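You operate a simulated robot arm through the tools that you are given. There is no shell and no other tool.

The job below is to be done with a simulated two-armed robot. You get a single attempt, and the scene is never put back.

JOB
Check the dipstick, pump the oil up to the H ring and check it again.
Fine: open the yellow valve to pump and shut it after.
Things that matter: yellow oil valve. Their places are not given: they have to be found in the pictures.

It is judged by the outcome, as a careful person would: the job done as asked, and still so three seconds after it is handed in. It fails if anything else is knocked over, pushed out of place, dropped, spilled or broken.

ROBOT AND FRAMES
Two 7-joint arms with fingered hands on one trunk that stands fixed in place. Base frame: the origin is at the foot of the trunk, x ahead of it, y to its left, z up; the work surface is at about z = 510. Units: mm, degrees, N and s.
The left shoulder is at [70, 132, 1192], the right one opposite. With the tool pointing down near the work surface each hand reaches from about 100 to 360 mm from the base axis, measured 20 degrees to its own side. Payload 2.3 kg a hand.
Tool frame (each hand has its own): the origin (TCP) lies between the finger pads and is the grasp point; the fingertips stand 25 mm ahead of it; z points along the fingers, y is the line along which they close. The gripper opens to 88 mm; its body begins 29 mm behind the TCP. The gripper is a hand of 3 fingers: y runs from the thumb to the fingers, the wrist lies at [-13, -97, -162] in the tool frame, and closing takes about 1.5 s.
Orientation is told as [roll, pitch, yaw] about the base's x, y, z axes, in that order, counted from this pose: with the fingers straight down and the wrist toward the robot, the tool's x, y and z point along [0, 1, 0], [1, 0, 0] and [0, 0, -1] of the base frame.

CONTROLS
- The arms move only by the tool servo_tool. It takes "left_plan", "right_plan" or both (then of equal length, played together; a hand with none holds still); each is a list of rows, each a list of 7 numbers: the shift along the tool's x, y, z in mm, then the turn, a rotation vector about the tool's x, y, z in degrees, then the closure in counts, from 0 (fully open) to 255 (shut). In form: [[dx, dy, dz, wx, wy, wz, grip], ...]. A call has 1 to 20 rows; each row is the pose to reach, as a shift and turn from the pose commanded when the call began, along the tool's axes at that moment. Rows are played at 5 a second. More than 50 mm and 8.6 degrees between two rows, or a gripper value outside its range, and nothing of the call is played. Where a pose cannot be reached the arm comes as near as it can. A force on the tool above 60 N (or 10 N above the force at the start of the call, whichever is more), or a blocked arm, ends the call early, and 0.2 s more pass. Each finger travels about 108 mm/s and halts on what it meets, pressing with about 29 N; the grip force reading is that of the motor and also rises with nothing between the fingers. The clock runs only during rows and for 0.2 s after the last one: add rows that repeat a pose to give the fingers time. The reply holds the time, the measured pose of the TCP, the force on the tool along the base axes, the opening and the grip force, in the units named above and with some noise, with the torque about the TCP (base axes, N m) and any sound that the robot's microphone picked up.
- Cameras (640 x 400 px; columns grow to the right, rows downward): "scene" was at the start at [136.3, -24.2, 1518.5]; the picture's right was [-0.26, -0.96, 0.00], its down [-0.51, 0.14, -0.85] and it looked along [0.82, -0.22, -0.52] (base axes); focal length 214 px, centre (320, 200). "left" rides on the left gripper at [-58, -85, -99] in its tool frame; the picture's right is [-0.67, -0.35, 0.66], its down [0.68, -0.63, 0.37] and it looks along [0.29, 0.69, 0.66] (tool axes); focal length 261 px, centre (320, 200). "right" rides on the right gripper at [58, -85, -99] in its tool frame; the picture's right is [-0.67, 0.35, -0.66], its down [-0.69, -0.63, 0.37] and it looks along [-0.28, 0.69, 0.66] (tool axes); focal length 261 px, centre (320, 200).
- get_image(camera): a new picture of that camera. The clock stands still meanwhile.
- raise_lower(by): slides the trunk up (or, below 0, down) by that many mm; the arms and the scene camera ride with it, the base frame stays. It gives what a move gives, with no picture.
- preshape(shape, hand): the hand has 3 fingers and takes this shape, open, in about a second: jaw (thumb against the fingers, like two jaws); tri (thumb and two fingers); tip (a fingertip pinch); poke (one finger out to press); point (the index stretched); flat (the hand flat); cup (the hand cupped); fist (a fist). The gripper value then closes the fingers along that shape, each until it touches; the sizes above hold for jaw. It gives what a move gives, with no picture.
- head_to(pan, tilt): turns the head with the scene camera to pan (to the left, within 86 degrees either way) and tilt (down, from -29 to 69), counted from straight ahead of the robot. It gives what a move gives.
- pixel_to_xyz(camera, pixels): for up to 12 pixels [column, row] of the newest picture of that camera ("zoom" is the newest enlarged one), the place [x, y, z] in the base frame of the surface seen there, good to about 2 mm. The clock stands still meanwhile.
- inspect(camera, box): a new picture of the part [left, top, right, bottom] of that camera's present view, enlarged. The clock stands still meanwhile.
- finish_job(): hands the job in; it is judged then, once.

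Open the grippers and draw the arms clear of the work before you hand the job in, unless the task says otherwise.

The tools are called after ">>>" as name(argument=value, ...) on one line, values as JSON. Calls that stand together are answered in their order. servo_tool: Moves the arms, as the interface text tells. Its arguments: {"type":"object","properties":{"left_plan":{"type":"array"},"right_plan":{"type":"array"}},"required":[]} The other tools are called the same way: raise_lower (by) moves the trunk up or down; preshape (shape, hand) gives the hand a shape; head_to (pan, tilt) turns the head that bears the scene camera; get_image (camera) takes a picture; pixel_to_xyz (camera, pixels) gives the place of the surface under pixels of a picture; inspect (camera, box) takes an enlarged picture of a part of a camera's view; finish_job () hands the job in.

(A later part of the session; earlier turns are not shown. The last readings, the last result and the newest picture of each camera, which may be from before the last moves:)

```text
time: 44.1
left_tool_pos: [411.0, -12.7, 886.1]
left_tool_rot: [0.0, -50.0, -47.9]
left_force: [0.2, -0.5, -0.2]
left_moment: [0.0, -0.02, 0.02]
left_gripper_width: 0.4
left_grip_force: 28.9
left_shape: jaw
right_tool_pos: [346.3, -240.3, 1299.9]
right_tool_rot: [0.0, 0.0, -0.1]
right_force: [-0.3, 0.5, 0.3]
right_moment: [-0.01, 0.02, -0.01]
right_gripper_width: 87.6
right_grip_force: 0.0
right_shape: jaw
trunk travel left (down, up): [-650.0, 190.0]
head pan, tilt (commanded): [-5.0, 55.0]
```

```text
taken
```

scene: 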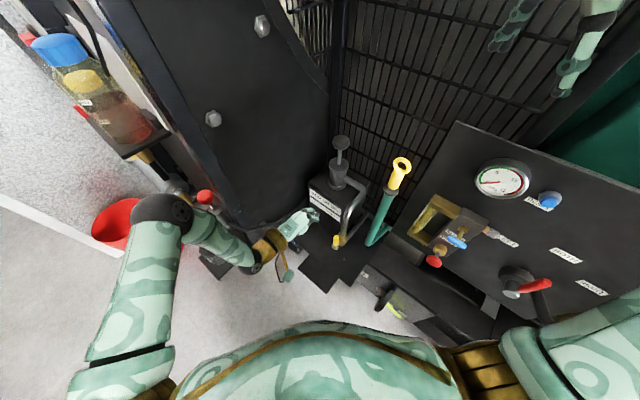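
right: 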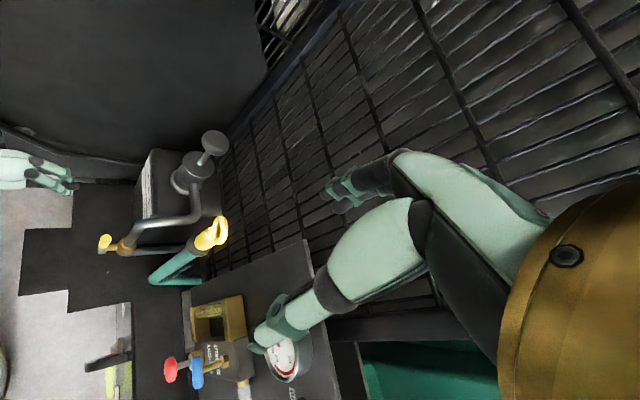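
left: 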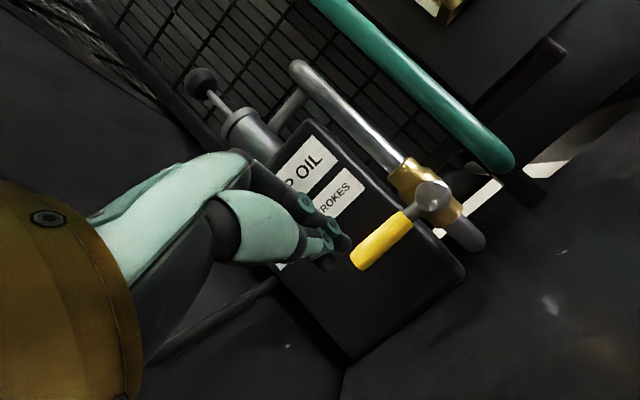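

The trunk rose but my arm move was refused for a too-long step. I resend it with smaller steps to bring the right hand above the pump knob at (617,-113).

>>> servo_tool(right_plan=[[10, 22, 10, 0, 0, 0, 0], [20, 44, 20, 0, 0, 0, 0], [31, 66, 30, 0, 0, 0, 0], [42, 90, 42, 0, 0, 0, 0], [53, 114, 54, 0, 0, 0, 0], [64, 138, 68, 0, 0, 0, 0], [75, 162, 82, 0, 0, 0, 0], [86, 186, 98, 0, 0, 0, 0], [97, 210, 118, 0, 0, 0, 0], [108, 232, 140, 0, 0, 0, 0], [118, 254, 165, 0, 0, 0, 0], [127, 271, 190, 0, 0, 0, 0], [127, 271, 210, 0, 0, 0, 0], [127, 271, 230, 0, 0, 0, 0], [127, 271, 230, 0, 0, 0, 0]])

>>> get_image(camera="scene")

>>> get_image(camera="right")

```text
time: 47.3
left_tool_pos: [410.7, -14.3, 884.5]
left_tool_rot: [0.0, -50.1, -48.0]
left_force: [0.7, -0.2, -0.5]
left_moment: [-0.01, 0.02, -0.01]
left_gripper_width: 0.2
left_grip_force: 28.7
left_shape: jaw
right_tool_pos: [587.7, -117.8, 1059.9]
right_tool_rot: [0.1, 0.0, 0.0]
right_force: [-0.7, -0.6, 0.2]
right_moment: [0.02, -0.01, 0.01]
right_gripper_width: 87.7
right_grip_force: 0.2
right_shape: jaw
right hand out of reach, approached as far as the arm can: row 7, 8, 9, 10, 11, 12, 13, 14, 15
trunk travel left (down, up): [-650.0, 190.0]
head pan, tilt (commanded): [-5.0, 55.0]
```

```text
taken
```

scene: 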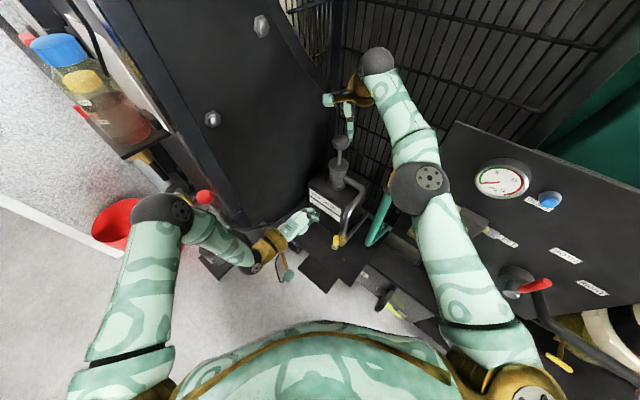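

```text
taken
```

right: 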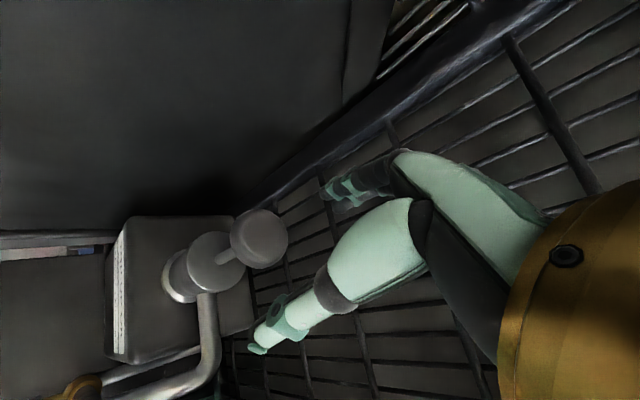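

With the tool vertical the knob is just out of reach (arm reach is about 440 mm to the wrist, and the hand stopped at x=588). I tilt the hand 25° forward, which brings the wrist nearer, while drawing back a little.

>>> servo_tool(right_plan=[[0, -20, 0, 0, 0, 0, 0], [0, -47, 0, -6, 0, 0, 0], [0, -47, 0, -12, 0, 0, 0], [0, -47, 0, -18.5, 0, 0, 0], [0, -47, 0, -25, 0, 0, 0], [0, -47, 0, -25, 0, 0, 0]])

>>> get_image(camera="right")

>>> get_image(camera="scene")

```text
time: 48.7
left_tool_pos: [410.9, -13.6, 885.2]
left_tool_rot: [0.1, -50.1, -48.0]
left_force: [0.1, -0.8, 0.0]
left_moment: [0.02, 0.03, 0.0]
left_gripper_width: 0.2
left_grip_force: 28.8
left_shape: jaw
right_tool_pos: [538.4, -118.0, 1059.8]
right_tool_rot: [0.1, -25.0, 0.0]
right_force: [-0.2, -0.9, 0.5]
right_moment: [-0.02, 0.01, -0.03]
right_gripper_width: 88.0
right_grip_force: 0.1
right_shape: jaw
right hand out of reach, approached as far as the arm can: row 1, 2, 3
trunk travel left (down, up): [-650.0, 190.0]
head pan, tilt (commanded): [-5.0, 55.0]
```

```text
taken
```

right: 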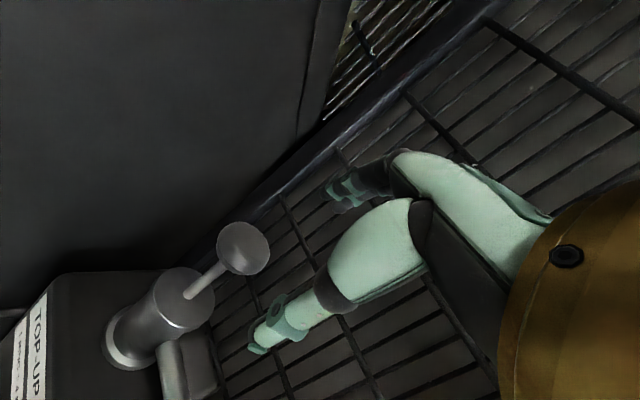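

```text
taken
```

scene: 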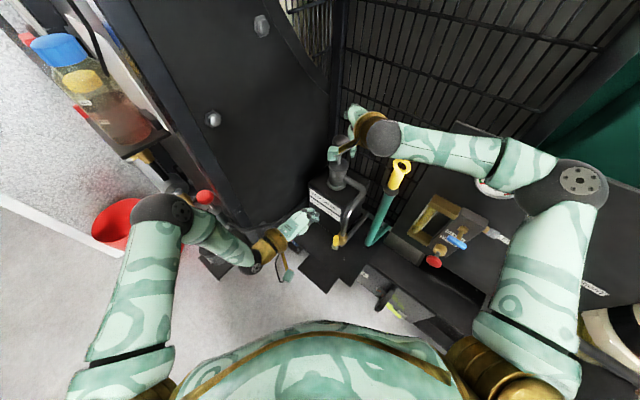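

Now it is at (538,-118,1060) tilted by 25°, but the right elbow has swung out over the control panel side. I check the elbow and forearm clearances.

>>> pixel_to_xyz(camera="scene", pixels=[[575, 180], [520, 165], [460, 150], [385, 140], [555, 220], [480, 185], [500, 190], [455, 125], [600, 200], [545, 205], [400, 165], [525, 260]])

>>> inspect(camera="scene", box=[430, 110, 610, 230])

```text
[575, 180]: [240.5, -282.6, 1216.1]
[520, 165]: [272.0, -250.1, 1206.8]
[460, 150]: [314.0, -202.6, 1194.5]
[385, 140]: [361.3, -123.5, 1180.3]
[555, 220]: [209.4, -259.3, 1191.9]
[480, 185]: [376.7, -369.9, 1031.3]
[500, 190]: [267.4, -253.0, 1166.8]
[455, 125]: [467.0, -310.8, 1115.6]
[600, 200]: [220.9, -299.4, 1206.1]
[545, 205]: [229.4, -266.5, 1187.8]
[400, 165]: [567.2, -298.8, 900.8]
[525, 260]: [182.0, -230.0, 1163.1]
```

```text
3.33 times, centred on (520, 170) of scene
```

zoom: 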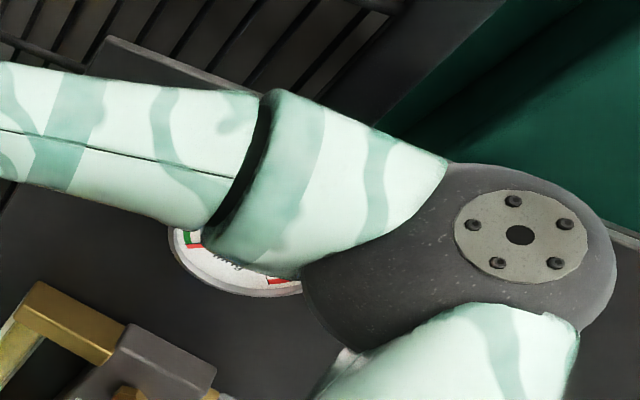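

The elbow is about 130 mm from the panel, so that is fine. I re-measure the knob from the right camera, where it is at (243,248).

>>> inspect(camera="right", box=[90, 200, 290, 380])

>>> pixel_to_xyz(camera="zoom", pixels=[[400, 130], [435, 90], [455, 140], [420, 155], [420, 180], [360, 130], [380, 95], [345, 215], [310, 250], [250, 200], [270, 310], [200, 280]])

```text
2.22 times, centred on (190, 290) of right
```

zoom: 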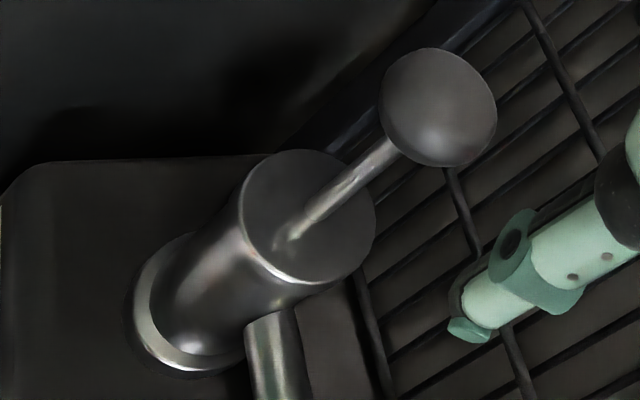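

```text
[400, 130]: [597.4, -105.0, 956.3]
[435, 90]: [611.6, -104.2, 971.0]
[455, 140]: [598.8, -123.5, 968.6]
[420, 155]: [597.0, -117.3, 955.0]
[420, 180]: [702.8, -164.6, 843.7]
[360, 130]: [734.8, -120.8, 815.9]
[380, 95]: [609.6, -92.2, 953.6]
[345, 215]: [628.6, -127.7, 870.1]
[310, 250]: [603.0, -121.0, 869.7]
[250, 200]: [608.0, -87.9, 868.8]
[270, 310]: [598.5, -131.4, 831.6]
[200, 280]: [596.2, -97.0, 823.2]
```

The knob is a disc of about 25 mm radius spanning z≈950–975 at (617,-113), with the barrel top at 870. I shift sideways in the air and then slide the open hand along its axis to straddle the knob, stopping at about (612,-113,972).

>>> servo_tool(right_plan=[[2.5, 14, 0, 0, 0, 0, 0], [5, 29, 0, 0, 0, 0, 0], [5, 29, 25, 0, 0, 0, 0], [5, 29, 50, 0, 0, 0, 0], [5, 29, 75, 0, 0, 0, 0], [5, 29, 95, 0, 0, 0, 0], [5, 29, 111, 0, 0, 0, 0], [5, 29, 111, 0, 0, 0, 0]])

>>> inspect(camera="right", box=[160, 120, 480, 320])

>>> inspect(camera="scene", box=[300, 80, 440, 240])

```text
time: 50.5
left_tool_pos: [410.6, -14.2, 885.9]
left_tool_rot: [0.0, -50.0, -48.0]
left_force: [-0.4, -0.9, -0.5]
left_moment: [0.02, 0.02, -0.04]
left_gripper_width: 0.0
left_grip_force: 28.7
left_shape: jaw
right_tool_pos: [611.0, -112.2, 970.8]
right_tool_rot: [0.1, -25.0, 0.0]
right_force: [-0.3, 0.3, -0.1]
right_moment: [0.0, 0.0, -0.01]
right_gripper_width: 88.0
right_grip_force: 0.0
right_shape: jaw
trunk travel left (down, up): [-650.0, 190.0]
head pan, tilt (commanded): [-5.0, 55.0]
```

```text
2.00 times, centred on (320, 220) of right
```

zoom: 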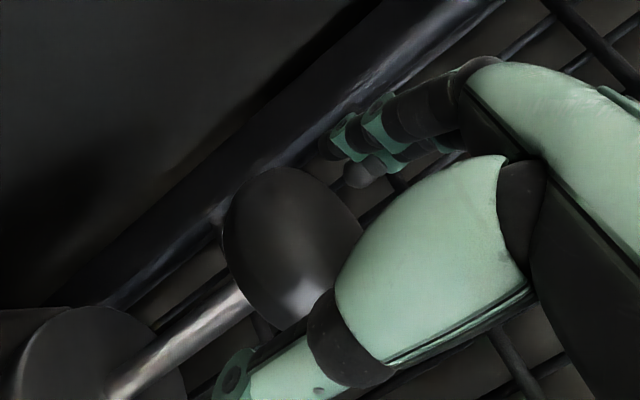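

```text
2.50 times, centred on (370, 160) of scene
```

zoom: 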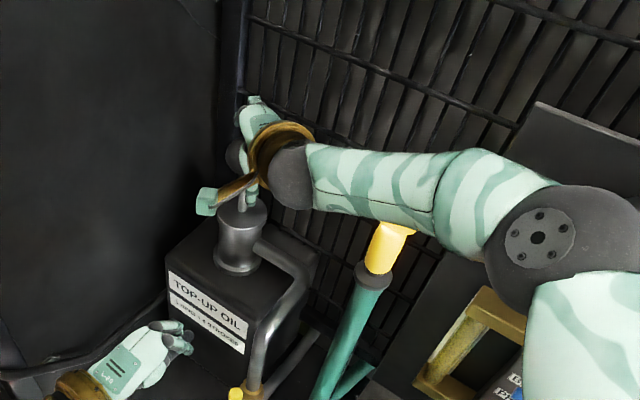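

The knob sits between thumb and fingers. The forearm passes near the dipstick ring, so I measure its underside against the ring at (451,-226,1048).

>>> pixel_to_xyz(camera="zoom", pixels=[[400, 185], [400, 212], [350, 205], [440, 225], [300, 200], [395, 235], [440, 190], [370, 165], [480, 180], [410, 222]])

>>> get_image(camera="left")

```text
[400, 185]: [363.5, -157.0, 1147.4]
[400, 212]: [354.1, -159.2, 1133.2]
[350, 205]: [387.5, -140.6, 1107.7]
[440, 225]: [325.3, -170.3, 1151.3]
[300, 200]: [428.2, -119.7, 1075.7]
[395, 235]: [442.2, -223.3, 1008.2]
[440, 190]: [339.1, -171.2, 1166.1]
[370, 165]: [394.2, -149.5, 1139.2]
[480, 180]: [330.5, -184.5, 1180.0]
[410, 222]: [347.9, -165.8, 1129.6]
```

```text
taken
```

left: 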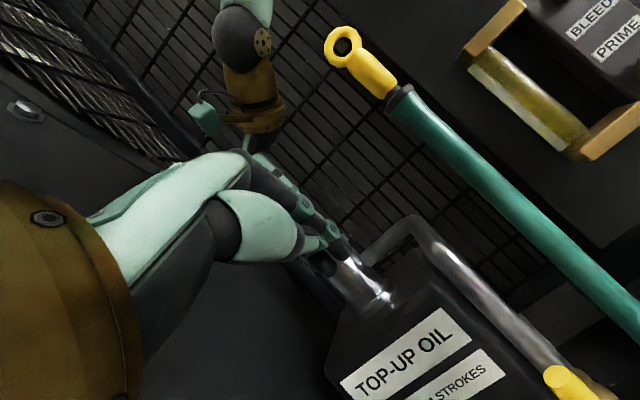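

The left camera shows the right wrist well clear of the dipstick ring (gap about 35 mm or more). I close the right hand on the knob.

>>> servo_tool(right_plan=[[0, 0, 0, 0, 0, 0, 60], [0, 0, 0, 0, 0, 0, 120], [0, 0, 0, 0, 0, 0, 180], [0, 0, 0, 0, 0, 0, 240], [0, 0, 0, 0, 0, 0, 255], [0, 0, 0, 0, 0, 0, 255], [0, 0, 0, 0, 0, 0, 255]])

>>> inspect(camera="right", box=[160, 120, 480, 320])

>>> inspect(camera="left", box=[200, 0, 480, 300])

```text
time: 52.1
left_tool_pos: [412.2, -12.5, 885.5]
left_tool_rot: [0.0, -49.9, -47.8]
left_force: [-0.2, 0.3, 0.6]
left_moment: [0.01, 0.0, -0.02]
left_gripper_width: 0.2
left_grip_force: 28.7
left_shape: jaw
right_tool_pos: [614.6, -111.5, 969.5]
right_tool_rot: [0.0, -24.7, -0.1]
right_force: [2.5, -0.3, -3.8]
right_moment: [-0.02, -0.01, -0.02]
right_gripper_width: 49.0
right_grip_force: 30.3
right_shape: jaw
trunk travel left (down, up): [-650.0, 190.0]
head pan, tilt (commanded): [-5.0, 55.0]
```

```text
2.00 times, centred on (320, 220) of right
```

zoom: 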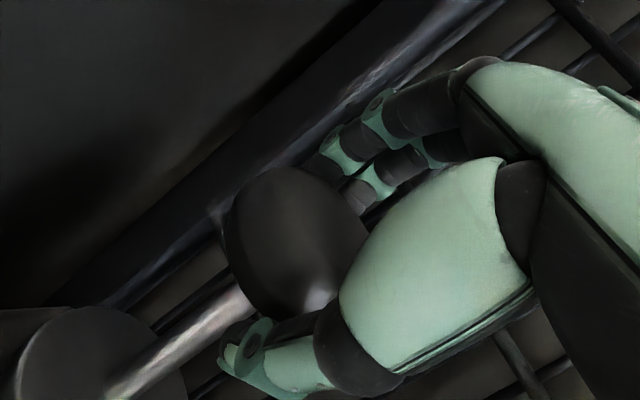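

```text
1.33 times, centred on (340, 150) of left
```

zoom: 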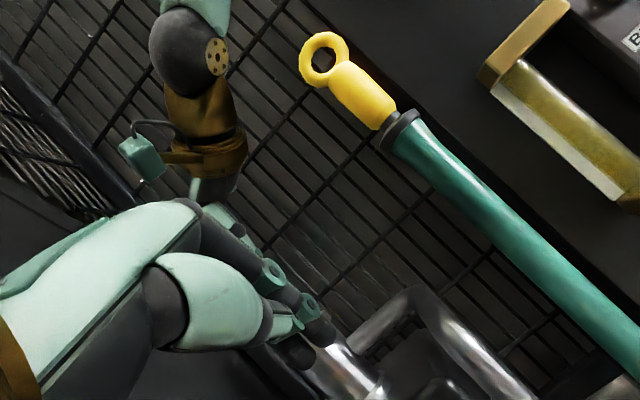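

The knob is gripped at 49 mm width. I push straight down 24 mm slowly to feel the resistance.

>>> servo_tool(right_plan=[[0, -2.5, 5.4, 0, 0, 0, 255], [0, -5.1, 10.9, 0, 0, 0, 255], [0, -7.6, 16.3, 0, 0, 0, 255], [0, -10.2, 21.7, 0, 0, 0, 255], [0, -10.2, 21.7, 0, 0, 0, 255]])

>>> inspect(camera="right", box=[160, 120, 480, 320])

```text
time: 53.3
left_tool_pos: [411.0, -13.1, 885.7]
left_tool_rot: [-0.1, -50.1, -47.8]
left_force: [0.2, -0.2, -0.5]
left_moment: [-0.01, 0.02, -0.01]
left_gripper_width: 0.0
left_grip_force: 28.9
left_shape: jaw
right_tool_pos: [612.4, -112.7, 946.7]
right_tool_rot: [-0.1, -25.0, -0.1]
right_force: [7.7, -0.3, 7.0]
right_moment: [-0.02, -0.15, -0.04]
right_gripper_width: 48.9
right_grip_force: 28.7
right_shape: jaw
trunk travel left (down, up): [-650.0, 190.0]
head pan, tilt (commanded): [-5.0, 55.0]
```

```text
2.00 times, centred on (320, 220) of right
```

zoom: 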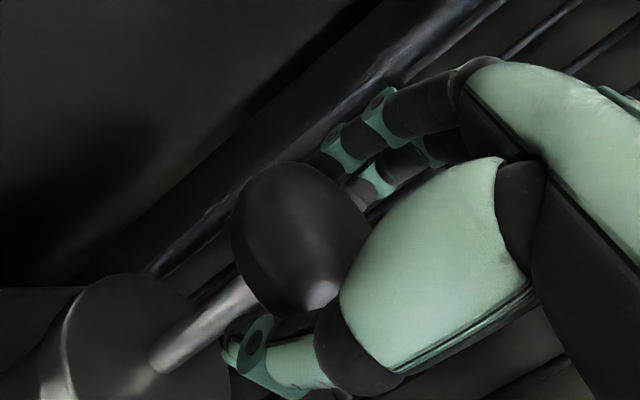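

The knob goes down with the hand at about 7 N. I continue down in small steps to find the bottom of the stroke.

>>> servo_tool(right_plan=[[0, -2.1, 4.5, 0, 0, 0, 255], [0, -4.2, 9.1, 0, 0, 0, 255], [0, -6.3, 13.6, 0, 0, 0, 255], [0, -8.5, 18.1, 0, 0, 0, 255], [0, -8.5, 18.1, 0, 0, 0, 255]])

>>> inspect(camera="right", box=[160, 120, 480, 320])

>>> inspect(camera="scene", box=[310, 100, 410, 220])

```text
time: 54.5
left_tool_pos: [411.6, -12.6, 886.3]
left_tool_rot: [-0.1, -50.0, -48.0]
left_force: [-0.1, -0.2, 0.6]
left_moment: [0.04, -0.01, -0.01]
left_gripper_width: 0.0
left_grip_force: 28.5
left_shape: jaw
right_tool_pos: [610.4, -111.9, 927.0]
right_tool_rot: [0.0, -25.0, 0.0]
right_force: [8.4, -1.4, 10.8]
right_moment: [-0.04, -0.26, -0.03]
right_gripper_width: 49.2
right_grip_force: 29.0
right_shape: jaw
trunk travel left (down, up): [-650.0, 190.0]
head pan, tilt (commanded): [-5.0, 55.0]
```

```text
2.00 times, centred on (320, 220) of right
```

zoom: 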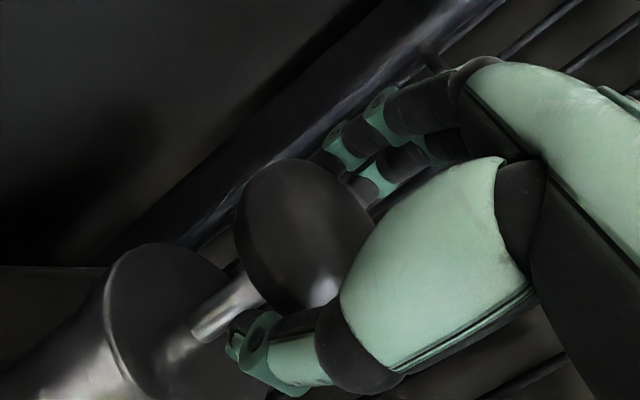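

```text
3.33 times, centred on (360, 160) of scene
```

zoom: 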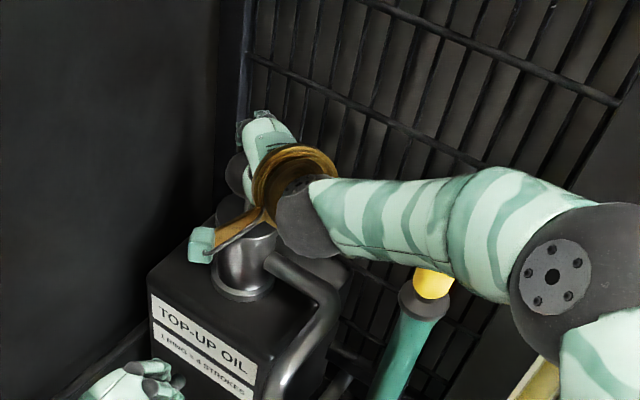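

Resistance rises gently (11 N at 44 mm down), like a return spring. I keep going a further 20 mm, watching for a bottom stop.

>>> servo_tool(right_plan=[[0, -1.7, 3.6, 0, 0, 0, 255], [0, -3.4, 7.2, 0, 0, 0, 255], [0, -5.1, 10.9, 0, 0, 0, 255], [0, -6.8, 14.5, 0, 0, 0, 255], [0, -6.8, 14.5, 0, 0, 0, 255]])

>>> inspect(camera="right", box=[160, 120, 480, 320])

```text
time: 55.7
left_tool_pos: [409.4, -13.9, 885.3]
left_tool_rot: [0.0, -50.1, -48.0]
left_force: [0.2, -0.3, 0.7]
left_moment: [0.03, 0.0, 0.01]
left_gripper_width: 0.1
left_grip_force: 29.3
left_shape: jaw
right_tool_pos: [611.4, -110.9, 912.5]
right_tool_rot: [0.0, -25.2, 0.1]
right_force: [7.3, -1.7, 13.8]
right_moment: [0.0, -0.27, -0.09]
right_gripper_width: 48.6
right_grip_force: 29.2
right_shape: jaw
trunk travel left (down, up): [-650.0, 190.0]
head pan, tilt (commanded): [-5.0, 55.0]
```

```text
2.00 times, centred on (320, 220) of right
```

zoom: 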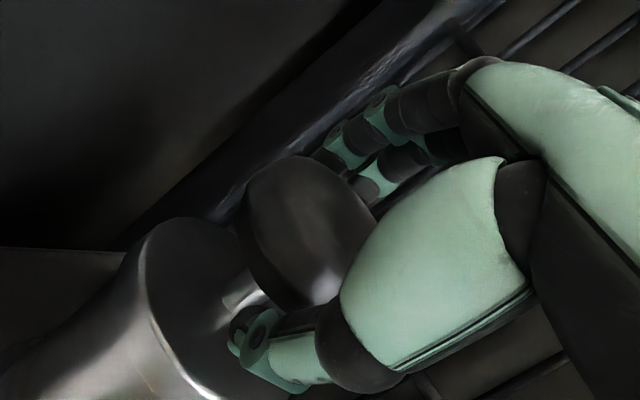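

At 59 mm down it is 14 N with no stop yet, and the thumb tip is close to the barrel top. I go down another 8 mm carefully to see whether the bottom is met.

>>> servo_tool(right_plan=[[0, -1.0, 2.2, 0, 0, 0, 255], [0, -2.1, 4.5, 0, 0, 0, 255], [0, -3.2, 6.8, 0, 0, 0, 255], [0, -3.2, 6.8, 0, 0, 0, 255]])

>>> inspect(camera="right", box=[200, 160, 400, 320])

>>> inspect(camera="left", box=[200, 0, 480, 300])

```text
time: 56.7
left_tool_pos: [409.9, -13.6, 886.0]
left_tool_rot: [0.0, -50.1, -48.0]
left_force: [0.3, 1.1, 0.6]
left_moment: [0.0, 0.0, -0.01]
left_gripper_width: 0.0
left_grip_force: 29.0
left_shape: jaw
right_tool_pos: [611.2, -111.9, 905.1]
right_tool_rot: [0.1, -25.1, 0.0]
right_force: [9.3, -2.0, 15.0]
right_moment: [-0.03, -0.33, -0.04]
right_gripper_width: 48.8
right_grip_force: 28.6
right_shape: jaw
trunk travel left (down, up): [-650.0, 190.0]
head pan, tilt (commanded): [-5.0, 55.0]
```

```text
2.50 times, centred on (300, 240) of right
```

zoom: 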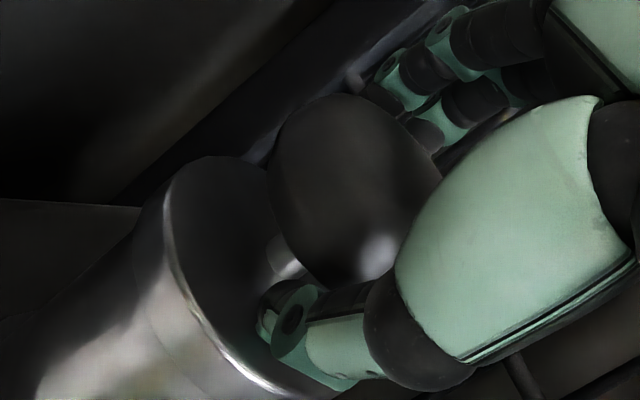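

```text
1.33 times, centred on (340, 150) of left
```

zoom: 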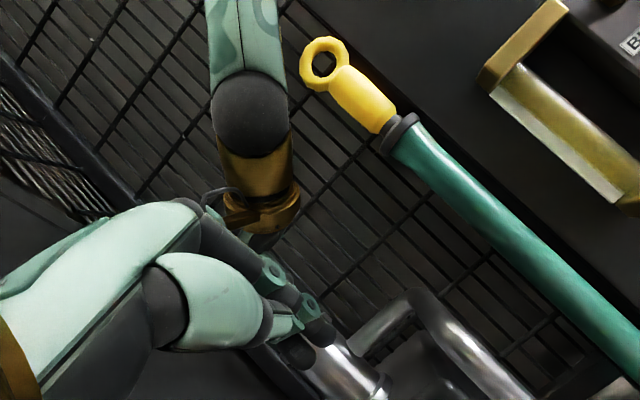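

It's still only the spring (15 N at 66 mm). I try another 5 mm in 1.5 mm steps; any contact should show as a jump in force.

>>> servo_tool(right_plan=[[0, -0.6, 1.4, 0, 0, 0, 255], [0, -1.3, 2.7, 0, 0, 0, 255], [0, -2.1, 4.5, 0, 0, 0, 255], [0, -2.1, 4.5, 0, 0, 0, 255]])

>>> inspect(camera="right", box=[200, 160, 400, 320])

```text
time: 57.7
left_tool_pos: [408.1, -13.5, 886.5]
left_tool_rot: [0.2, -50.2, -48.1]
left_force: [0.1, 0.0, 0.1]
left_moment: [0.04, -0.01, 0.01]
left_gripper_width: 0.0
left_grip_force: 28.8
left_shape: jaw
right_tool_pos: [609.3, -110.9, 902.3]
right_tool_rot: [0.1, -25.4, 0.0]
right_force: [8.3, -1.9, 23.5]
right_moment: [0.01, -0.19, -0.09]
right_gripper_width: 48.6
right_grip_force: 28.6
right_shape: jaw
trunk travel left (down, up): [-650.0, 190.0]
head pan, tilt (commanded): [-5.0, 55.0]
```

```text
2.50 times, centred on (300, 240) of right
```

zoom: 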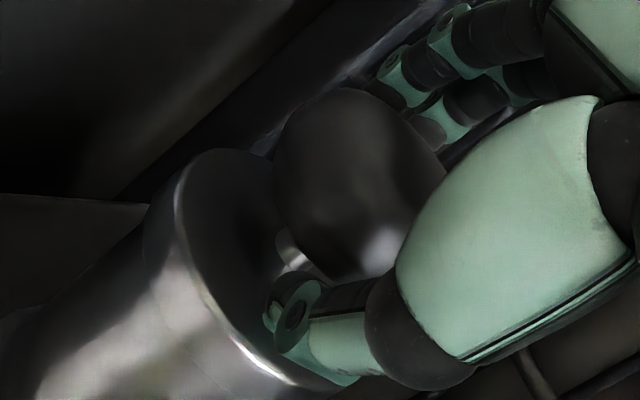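

The force jumped to 23 N and the moment shift suggests the thumb tip is resting on the barrel top rather than the plunger bottoming. I bring the knob back up to its top position, completing this first stroke.

>>> servo_tool(right_plan=[[0, 4.4, -9.4, 0, 0, 0, 255], [0, 8.8, -18.7, 0, 0, 0, 255], [0, 13.2, -28.1, 0, 0, 0, 255], [0, 17.6, -37.5, 0, 0, 0, 255], [0, 22, -46.9, 0, 0, 0, 255], [0, 26.4, -56.2, 0, 0, 0, 255], [0, 30.8, -65.6, 0, 0, 0, 255], [0, 30.8, -65.6, 0, 0, 0, 255]])

>>> inspect(camera="right", box=[160, 120, 480, 320])

```text
time: 59.5
left_tool_pos: [413.0, -14.8, 884.4]
left_tool_rot: [-0.2, -49.9, -47.9]
left_force: [0.5, 0.6, 0.6]
left_moment: [0.06, -0.02, 0.01]
left_gripper_width: 0.1
left_grip_force: 28.8
left_shape: jaw
right_tool_pos: [613.4, -111.8, 970.0]
right_tool_rot: [0.1, -24.6, 0.0]
right_force: [1.9, -1.0, -10.3]
right_moment: [-0.02, 0.09, -0.04]
right_gripper_width: 48.4
right_grip_force: 29.3
right_shape: jaw
trunk travel left (down, up): [-650.0, 190.0]
head pan, tilt (commanded): [-5.0, 55.0]
```

```text
2.00 times, centred on (320, 220) of right
```

zoom: 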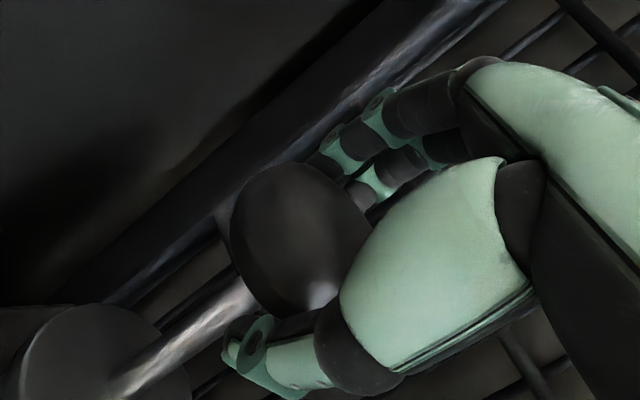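

The knob is back at the top (first stroke done, about 69 mm). Since a spring returns it, I let go, back off 60 mm and close the hand into a beak so I can press on the knob's top and reach the true bottom stop.

>>> servo_tool(right_plan=[[0, 0, 0, 0, 0, 0, 180], [0, 0, 0, 0, 0, 0, 90], [0, 0, 0, 0, 0, 0, 0], [0, 0, 0, 0, 0, 0, 0], [0, 0, 0, 0, 0, 0, 0], [0, 0, -20, 0, 0, 0, 0], [0, 0, -40, 0, 0, 0, 0], [0, 0, -60, 0, 0, 0, 0], [0, 0, -60, 0, 0, 0, 90], [0, 0, -60, 0, 0, 0, 180], [0, 0, -60, 0, 0, 0, 255], [0, 0, -60, 0, 0, 0, 255], [0, 0, -60, 0, 0, 0, 255], [0, 5, -45, 0, 0, 0, 255], [0, 9.9, -33.4, 0, 0, 0, 255], [0, 9.9, -33.4, 0, 0, 0, 255]])

>>> inspect(camera="right", box=[160, 120, 480, 320])

>>> inspect(camera="scene", box=[310, 80, 410, 200])

```text
time: 62.9
left_tool_pos: [410.9, -13.0, 885.0]
left_tool_rot: [-0.1, -50.0, -48.1]
left_force: [0.4, -0.5, -0.6]
left_moment: [-0.02, -0.01, 0.0]
left_gripper_width: 0.0
left_grip_force: 29.0
left_shape: jaw
right_tool_pos: [605.6, -112.0, 1004.8]
right_tool_rot: [0.0, -25.1, -0.1]
right_force: [-0.4, 0.8, -0.3]
right_moment: [0.0, 0.01, -0.01]
right_gripper_width: 0.0
right_grip_force: 28.5
right_shape: jaw
trunk travel left (down, up): [-650.0, 190.0]
head pan, tilt (commanded): [-5.0, 55.0]
```

```text
2.00 times, centred on (320, 220) of right
```

zoom: 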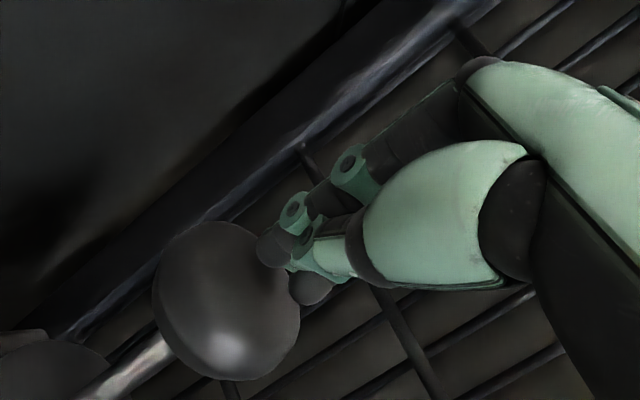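

```text
3.33 times, centred on (360, 140) of scene
```

zoom: 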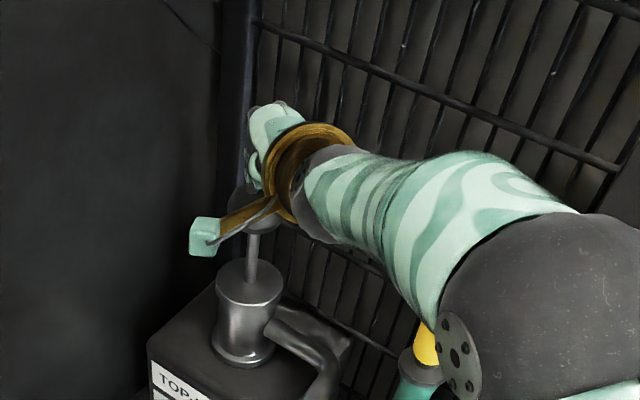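

The knob stayed at the top after release, and the beak is just above it. The elbow has shifted, so I check where it is relative to the dipstick before pushing.

>>> get_image(camera="scene")

>>> pixel_to_xyz(camera="scene", pixels=[[400, 130], [430, 140], [430, 160], [450, 150], [480, 170], [450, 190], [440, 180], [500, 150], [385, 135], [445, 215]])

>>> inspect(camera="left", box=[200, 0, 480, 300])

```text
taken
```

scene: 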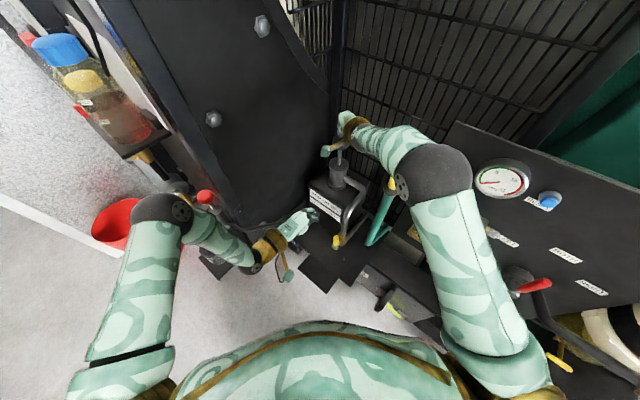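

```text
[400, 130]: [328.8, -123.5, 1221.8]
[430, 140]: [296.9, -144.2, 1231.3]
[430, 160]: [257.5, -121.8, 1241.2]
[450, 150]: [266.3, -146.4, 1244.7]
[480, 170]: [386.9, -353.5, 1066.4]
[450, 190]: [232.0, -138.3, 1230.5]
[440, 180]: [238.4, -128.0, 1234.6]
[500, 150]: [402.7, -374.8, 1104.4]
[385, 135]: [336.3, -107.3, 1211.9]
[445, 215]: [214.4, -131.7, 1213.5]
```

```text
1.33 times, centred on (340, 150) of left
```

zoom: 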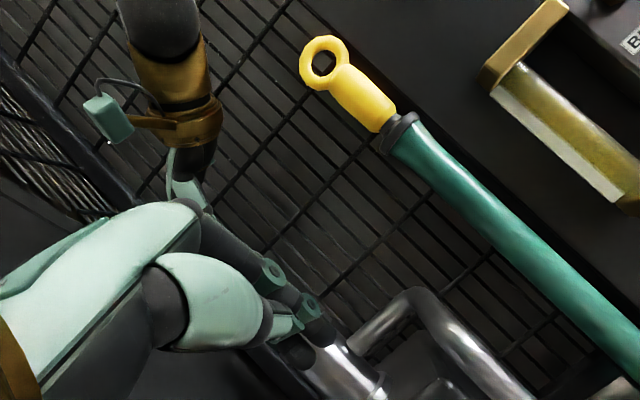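

The elbow sits up and inboard at about (255,-150,1200), further from the dipstick. I press the knob down with the beak, 56 mm first.

>>> servo_tool(right_plan=[[0, -3.4, 7.2, 0, 0, 0, 255], [0, -6.8, 14.5, 0, 0, 0, 255], [0, -10.2, 21.7, 0, 0, 0, 255], [0, -13.5, 29, 0, 0, 0, 255], [0, -16.9, 36.2, 0, 0, 0, 255], [0, -20.3, 43.5, 0, 0, 0, 255], [0, -23.7, 50.7, 0, 0, 0, 255], [0, -23.7, 50.7, 0, 0, 0, 255]])

>>> inspect(camera="right", box=[160, 120, 480, 320])

```text
time: 64.7
left_tool_pos: [409.6, -13.0, 886.1]
left_tool_rot: [0.1, -50.2, -48.0]
left_force: [0.4, 0.6, -0.8]
left_moment: [0.03, 0.01, 0.0]
left_gripper_width: 0.1
left_grip_force: 29.0
left_shape: jaw
right_tool_pos: [605.1, -110.7, 951.9]
right_tool_rot: [0.2, -25.2, -0.1]
right_force: [2.9, -0.3, 12.2]
right_moment: [-0.12, -0.18, 0.04]
right_gripper_width: 0.0
right_grip_force: 28.7
right_shape: jaw
trunk travel left (down, up): [-650.0, 190.0]
head pan, tilt (commanded): [-5.0, 55.0]
```

```text
2.00 times, centred on (320, 220) of right
```

zoom: 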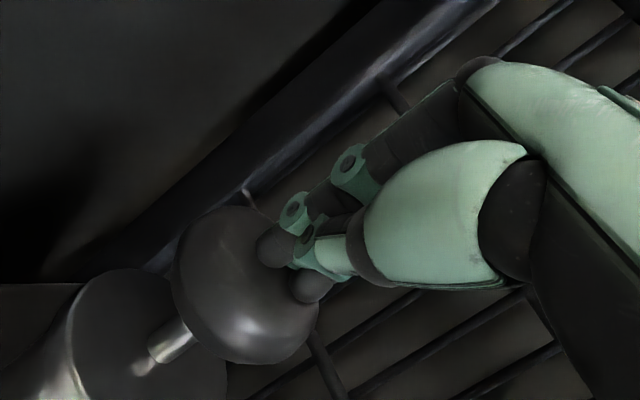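

The beak is centred on the knob and the force is 12 N (about 50 mm of travel). I continue down in small steps to find the true bottom.

>>> servo_tool(right_plan=[[0, -2.5, 5.4, 0, 0, 0, 255], [0, -5.1, 10.9, 0, 0, 0, 255], [0, -6.8, 14.5, 0, 0, 0, 255], [0, -8.0, 17.2, 0, 0, 0, 255], [0, -9.3, 19.9, 0, 0, 0, 255], [0, -10.6, 22.7, 0, 0, 0, 255], [0, -10.6, 22.7, 0, 0, 0, 255]])

>>> inspect(camera="right", box=[160, 120, 480, 320])

```text
time: 66.3
left_tool_pos: [405.6, -12.5, 888.5]
left_tool_rot: [0.3, -50.3, -48.0]
left_force: [0.4, -0.8, 0.3]
left_moment: [0.0, 0.01, -0.04]
left_gripper_width: 0.1
left_grip_force: 28.7
left_shape: jaw
right_tool_pos: [603.0, -109.4, 930.9]
right_tool_rot: [-0.1, -25.6, 0.0]
right_force: [5.2, 0.2, 29.5]
right_moment: [-0.27, -0.44, 0.05]
right_gripper_width: 0.1
right_grip_force: 28.7
right_shape: jaw
trunk travel left (down, up): [-650.0, 190.0]
head pan, tilt (commanded): [-5.0, 55.0]
```

```text
2.00 times, centred on (320, 220) of right
```

zoom: 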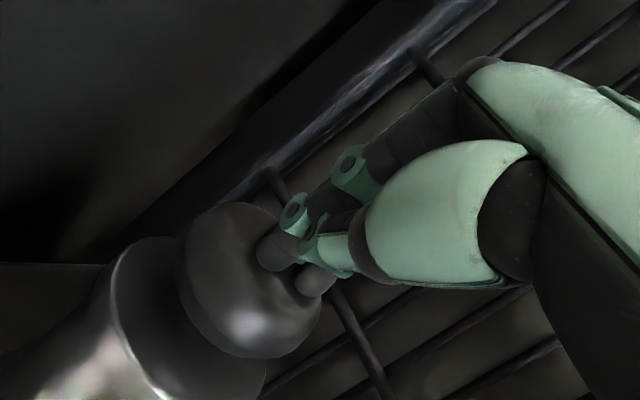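

The bottom is met: 29 N with the hand stopped at z≈931, about 70 mm of travel, so the first 69 mm stroke was nearly full too. I raise the hand to let the spring return the knob, completing stroke 2.

>>> servo_tool(right_plan=[[0, 4.2, -9.1, 0, 0, 0, 255], [0, 8.5, -18.1, 0, 0, 0, 255], [0, 12.7, -27.2, 0, 0, 0, 255], [0, 17, -36.2, 0, 0, 0, 255], [0, 21.2, -45.3, 0, 0, 0, 255], [0, 25.4, -54.4, 0, 0, 0, 255], [0, 29.7, -63.4, 0, 0, 0, 255], [0, 34.3, -73.4, 0, 0, 0, 255], [0, 34.3, -73.4, 0, 0, 0, 255], [0, 34.3, -73.4, 0, 0, 0, 255]])

>>> inspect(camera="right", box=[160, 120, 480, 320])

>>> inspect(camera="scene", box=[290, 130, 410, 260])

```text
time: 68.5
left_tool_pos: [410.9, -14.6, 885.7]
left_tool_rot: [-0.1, -50.0, -47.8]
left_force: [0.1, 0.0, -0.8]
left_moment: [-0.02, -0.03, -0.01]
left_gripper_width: 0.2
left_grip_force: 29.0
left_shape: jaw
right_tool_pos: [606.0, -111.4, 1006.7]
right_tool_rot: [0.1, -25.0, 0.0]
right_force: [-0.1, 0.0, 0.2]
right_moment: [0.01, -0.02, 0.0]
right_gripper_width: 0.2
right_grip_force: 29.3
right_shape: jaw
trunk travel left (down, up): [-650.0, 190.0]
head pan, tilt (commanded): [-5.0, 55.0]
```

```text
2.00 times, centred on (320, 220) of right
```

zoom: 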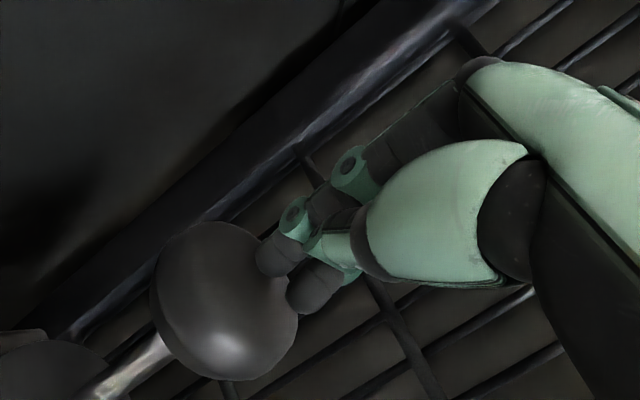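

```text
3.08 times, centred on (350, 195) of scene
```

zoom: 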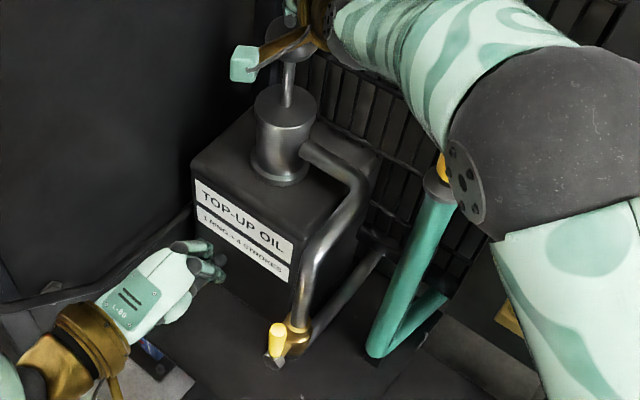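

The knob sprang back fully, so two strokes are done and nothing is leaking. I press stroke 3 down to the stop.

>>> servo_tool(right_plan=[[0, -4.7, 10, 0, 0, 0, 255], [0, -9.3, 19.9, 0, 0, 0, 255], [0, -13.9, 29.9, 0, 0, 0, 255], [0, -18.6, 39.9, 0, 0, 0, 255], [0, -23.2, 49.8, 0, 0, 0, 255], [0, -27.5, 58.9, 0, 0, 0, 255], [0, -30.9, 66.2, 0, 0, 0, 255], [0, -34.2, 73.4, 0, 0, 0, 255], [0, -34.2, 73.4, 0, 0, 0, 255]])

```text
time: 70.5
left_tool_pos: [408.1, -12.3, 887.9]
left_tool_rot: [0.1, -50.1, -48.2]
left_force: [0.7, -0.6, -0.2]
left_moment: [0.05, -0.02, 0.04]
left_gripper_width: 0.0
left_grip_force: 29.3
left_shape: jaw
right_tool_pos: [605.1, -111.9, 930.9]
right_tool_rot: [0.0, -25.7, 0.0]
right_force: [9.2, -1.7, 28.9]
right_moment: [-0.26, -0.31, 0.07]
right_gripper_width: 0.1
right_grip_force: 28.5
right_shape: jaw
trunk travel left (down, up): [-650.0, 190.0]
head pan, tilt (commanded): [-5.0, 55.0]
```

It is at the bottom again (29 N at z=931), stroke 3 down. I now let it up fully and press it down again for stroke 4.

>>> servo_tool(right_plan=[[0, 5.1, -10.9, 0, 0, 0, 255], [0, 10.1, -21.8, 0, 0, 0, 255], [0, 15.2, -32.6, 0, 0, 0, 255], [0, 20.3, -43.5, 0, 0, 0, 255], [0, 25.4, -54.4, 0, 0, 0, 255], [0, 30.4, -65.3, 0, 0, 0, 255], [0, 34.2, -73.4, 0, 0, 0, 255], [0, 34.2, -73.4, 0, 0, 0, 255], [0, 34.2, -73.4, 0, 0, 0, 255], [0, 29.6, -63.4, 0, 0, 0, 255], [0, 24.5, -52.6, 0, 0, 0, 255], [0, 19.4, -41.7, 0, 0, 0, 255], [0, 14.4, -30.8, 0, 0, 0, 255], [0, 9.3, -19.9, 0, 0, 0, 255], [0, 5.1, -10.9, 0, 0, 0, 255], [0, 2.1, -4.5, 0, 0, 0, 255], [0, 0, 0, 0, 0, 0, 255], [0, 0, 0, 0, 0, 0, 255]])

>>> inspect(camera="right", box=[160, 120, 480, 320])

```text
time: 74.3
left_tool_pos: [407.0, -13.3, 887.1]
left_tool_rot: [0.1, -50.2, -48.2]
left_force: [0.6, -0.4, -0.2]
left_moment: [0.02, -0.02, -0.03]
left_gripper_width: 0.2
left_grip_force: 29.0
left_shape: jaw
right_tool_pos: [604.4, -110.8, 930.3]
right_tool_rot: [0.0, -25.7, 0.1]
right_force: [8.9, -1.5, 29.3]
right_moment: [-0.29, -0.32, 0.03]
right_gripper_width: 0.3
right_grip_force: 29.1
right_shape: jaw
trunk travel left (down, up): [-650.0, 190.0]
head pan, tilt (commanded): [-5.0, 55.0]
```

```text
2.00 times, centred on (320, 220) of right
```

zoom: 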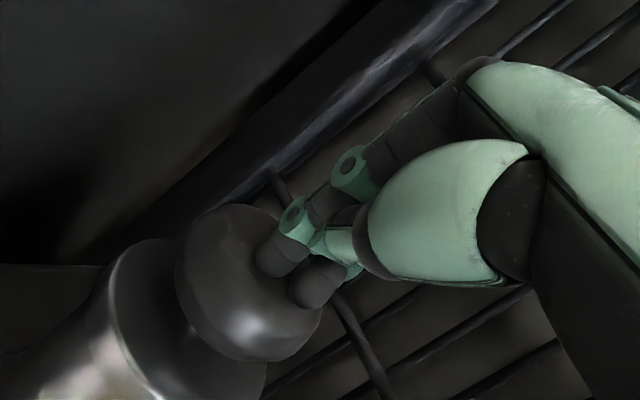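

Stroke 4 is down at the stop (29 N, z=930). I repeat the same up-and-down for stroke 5.

>>> servo_tool(right_plan=[[0, 5.1, -10.9, 0, 0, 0, 255], [0, 10.1, -21.8, 0, 0, 0, 255], [0, 15.2, -32.6, 0, 0, 0, 255], [0, 20.3, -43.5, 0, 0, 0, 255], [0, 25.4, -54.4, 0, 0, 0, 255], [0, 30.4, -65.3, 0, 0, 0, 255], [0, 34.2, -73.4, 0, 0, 0, 255], [0, 34.2, -73.4, 0, 0, 0, 255], [0, 34.2, -73.4, 0, 0, 0, 255], [0, 29.6, -63.4, 0, 0, 0, 255], [0, 24.5, -52.6, 0, 0, 0, 255], [0, 19.4, -41.7, 0, 0, 0, 255], [0, 14.4, -30.8, 0, 0, 0, 255], [0, 9.3, -19.9, 0, 0, 0, 255], [0, 5.1, -10.9, 0, 0, 0, 255], [0, 2.1, -4.5, 0, 0, 0, 255], [0, 0, 0, 0, 0, 0, 255], [0, 0, 0, 0, 0, 0, 255]])

```text
time: 78.1
left_tool_pos: [407.5, -13.0, 887.9]
left_tool_rot: [0.3, -50.2, -48.2]
left_force: [0.4, 0.7, 0.1]
left_moment: [-0.01, -0.03, 0.0]
left_gripper_width: 0.0
left_grip_force: 29.5
left_shape: jaw
right_tool_pos: [605.6, -111.1, 931.0]
right_tool_rot: [0.1, -25.8, 0.0]
right_force: [9.7, -3.0, 28.5]
right_moment: [-0.29, -0.24, 0.08]
right_gripper_width: 0.0
right_grip_force: 29.5
right_shape: jaw
trunk travel left (down, up): [-650.0, 190.0]
head pan, tilt (commanded): [-5.0, 55.0]
```

Stroke 5 is down at the stop (28.5 N). I repeat for stroke 6.

>>> servo_tool(right_plan=[[0, 5.1, -10.9, 0, 0, 0, 255], [0, 10.1, -21.8, 0, 0, 0, 255], [0, 15.2, -32.6, 0, 0, 0, 255], [0, 20.3, -43.5, 0, 0, 0, 255], [0, 25.4, -54.4, 0, 0, 0, 255], [0, 30.4, -65.3, 0, 0, 0, 255], [0, 34.2, -73.4, 0, 0, 0, 255], [0, 34.2, -73.4, 0, 0, 0, 255], [0, 34.2, -73.4, 0, 0, 0, 255], [0, 29.6, -63.4, 0, 0, 0, 255], [0, 24.5, -52.6, 0, 0, 0, 255], [0, 19.4, -41.7, 0, 0, 0, 255], [0, 14.4, -30.8, 0, 0, 0, 255], [0, 9.3, -19.9, 0, 0, 0, 255], [0, 5.1, -10.9, 0, 0, 0, 255], [0, 2.1, -4.5, 0, 0, 0, 255], [0, 0, 0, 0, 0, 0, 255], [0, 0, 0, 0, 0, 0, 255]])

>>> inspect(camera="right", box=[160, 120, 480, 320])

```text
time: 81.9
left_tool_pos: [408.2, -13.2, 887.2]
left_tool_rot: [0.4, -50.2, -48.1]
left_force: [-0.5, -0.2, 0.3]
left_moment: [0.02, 0.05, 0.04]
left_gripper_width: 0.4
left_grip_force: 29.0
left_shape: jaw
right_tool_pos: [605.0, -111.5, 930.6]
right_tool_rot: [0.0, -25.6, 0.0]
right_force: [8.2, -3.2, 29.3]
right_moment: [-0.3, -0.24, 0.07]
right_gripper_width: 0.0
right_grip_force: 29.3
right_shape: jaw
trunk travel left (down, up): [-650.0, 190.0]
head pan, tilt (commanded): [-5.0, 55.0]
```

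```text
2.00 times, centred on (320, 220) of right
```

zoom: 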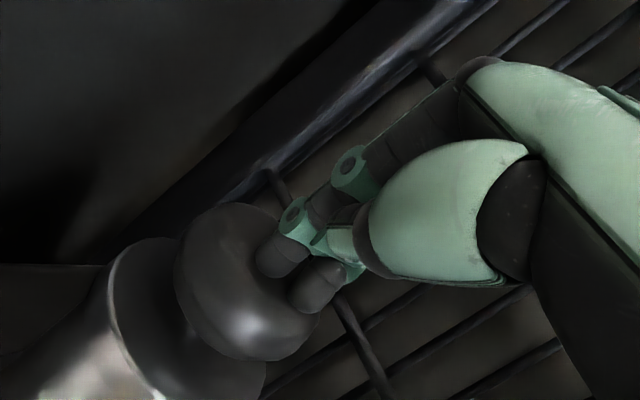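

Stroke 6 is down at the stop (29 N) with the beak still well placed on the knob. I repeat for stroke 7.

>>> servo_tool(right_plan=[[0, 5.1, -10.9, 0, 0, 0, 255], [0, 10.1, -21.8, 0, 0, 0, 255], [0, 15.2, -32.6, 0, 0, 0, 255], [0, 20.3, -43.5, 0, 0, 0, 255], [0, 25.4, -54.4, 0, 0, 0, 255], [0, 30.4, -65.3, 0, 0, 0, 255], [0, 34.2, -73.4, 0, 0, 0, 255], [0, 34.2, -73.4, 0, 0, 0, 255], [0, 34.2, -73.4, 0, 0, 0, 255], [0, 29.6, -63.4, 0, 0, 0, 255], [0, 24.5, -52.6, 0, 0, 0, 255], [0, 19.4, -41.7, 0, 0, 0, 255], [0, 14.4, -30.8, 0, 0, 0, 255], [0, 9.3, -19.9, 0, 0, 0, 255], [0, 5.1, -10.9, 0, 0, 0, 255], [0, 2.1, -4.5, 0, 0, 0, 255], [0, 0, 0, 0, 0, 0, 255], [0, 0, 0, 0, 0, 0, 255]])

```text
time: 85.7
left_tool_pos: [406.6, -13.7, 888.7]
left_tool_rot: [0.2, -50.2, -48.2]
left_force: [0.2, 0.3, -0.4]
left_moment: [-0.01, 0.03, -0.02]
left_gripper_width: 0.0
left_grip_force: 29.2
left_shape: jaw
right_tool_pos: [603.8, -111.4, 931.1]
right_tool_rot: [0.0, -25.7, 0.0]
right_force: [9.0, -2.8, 26.8]
right_moment: [-0.28, -0.28, 0.09]
right_gripper_width: 0.1
right_grip_force: 29.7
right_shape: jaw
trunk travel left (down, up): [-650.0, 190.0]
head pan, tilt (commanded): [-5.0, 55.0]
```

Stroke 7 is down at the stop. I let the knob up and press the eighth and last stroke.

>>> servo_tool(right_plan=[[0, 5.1, -10.9, 0, 0, 0, 255], [0, 10.1, -21.8, 0, 0, 0, 255], [0, 15.2, -32.6, 0, 0, 0, 255], [0, 20.3, -43.5, 0, 0, 0, 255], [0, 25.4, -54.4, 0, 0, 0, 255], [0, 30.4, -65.3, 0, 0, 0, 255], [0, 34.2, -73.4, 0, 0, 0, 255], [0, 34.2, -73.4, 0, 0, 0, 255], [0, 34.2, -73.4, 0, 0, 0, 255], [0, 29.6, -63.4, 0, 0, 0, 255], [0, 24.5, -52.6, 0, 0, 0, 255], [0, 19.4, -41.7, 0, 0, 0, 255], [0, 14.4, -30.8, 0, 0, 0, 255], [0, 9.3, -19.9, 0, 0, 0, 255], [0, 5.1, -10.9, 0, 0, 0, 255], [0, 2.1, -4.5, 0, 0, 0, 255], [0, 0, 0, 0, 0, 0, 255], [0, 0, 0, 0, 0, 0, 255]])

```text
time: 89.5
left_tool_pos: [407.3, -13.6, 887.6]
left_tool_rot: [0.2, -50.2, -48.2]
left_force: [0.2, 0.6, 0.2]
left_moment: [0.02, -0.01, 0.01]
left_gripper_width: 0.0
left_grip_force: 28.9
left_shape: jaw
right_tool_pos: [603.6, -110.5, 931.1]
right_tool_rot: [0.0, -25.5, 0.0]
right_force: [9.3, -1.9, 28.1]
right_moment: [-0.27, -0.26, 0.05]
right_gripper_width: 0.0
right_grip_force: 28.6
right_shape: jaw
trunk travel left (down, up): [-650.0, 190.0]
head pan, tilt (commanded): [-5.0, 55.0]
```

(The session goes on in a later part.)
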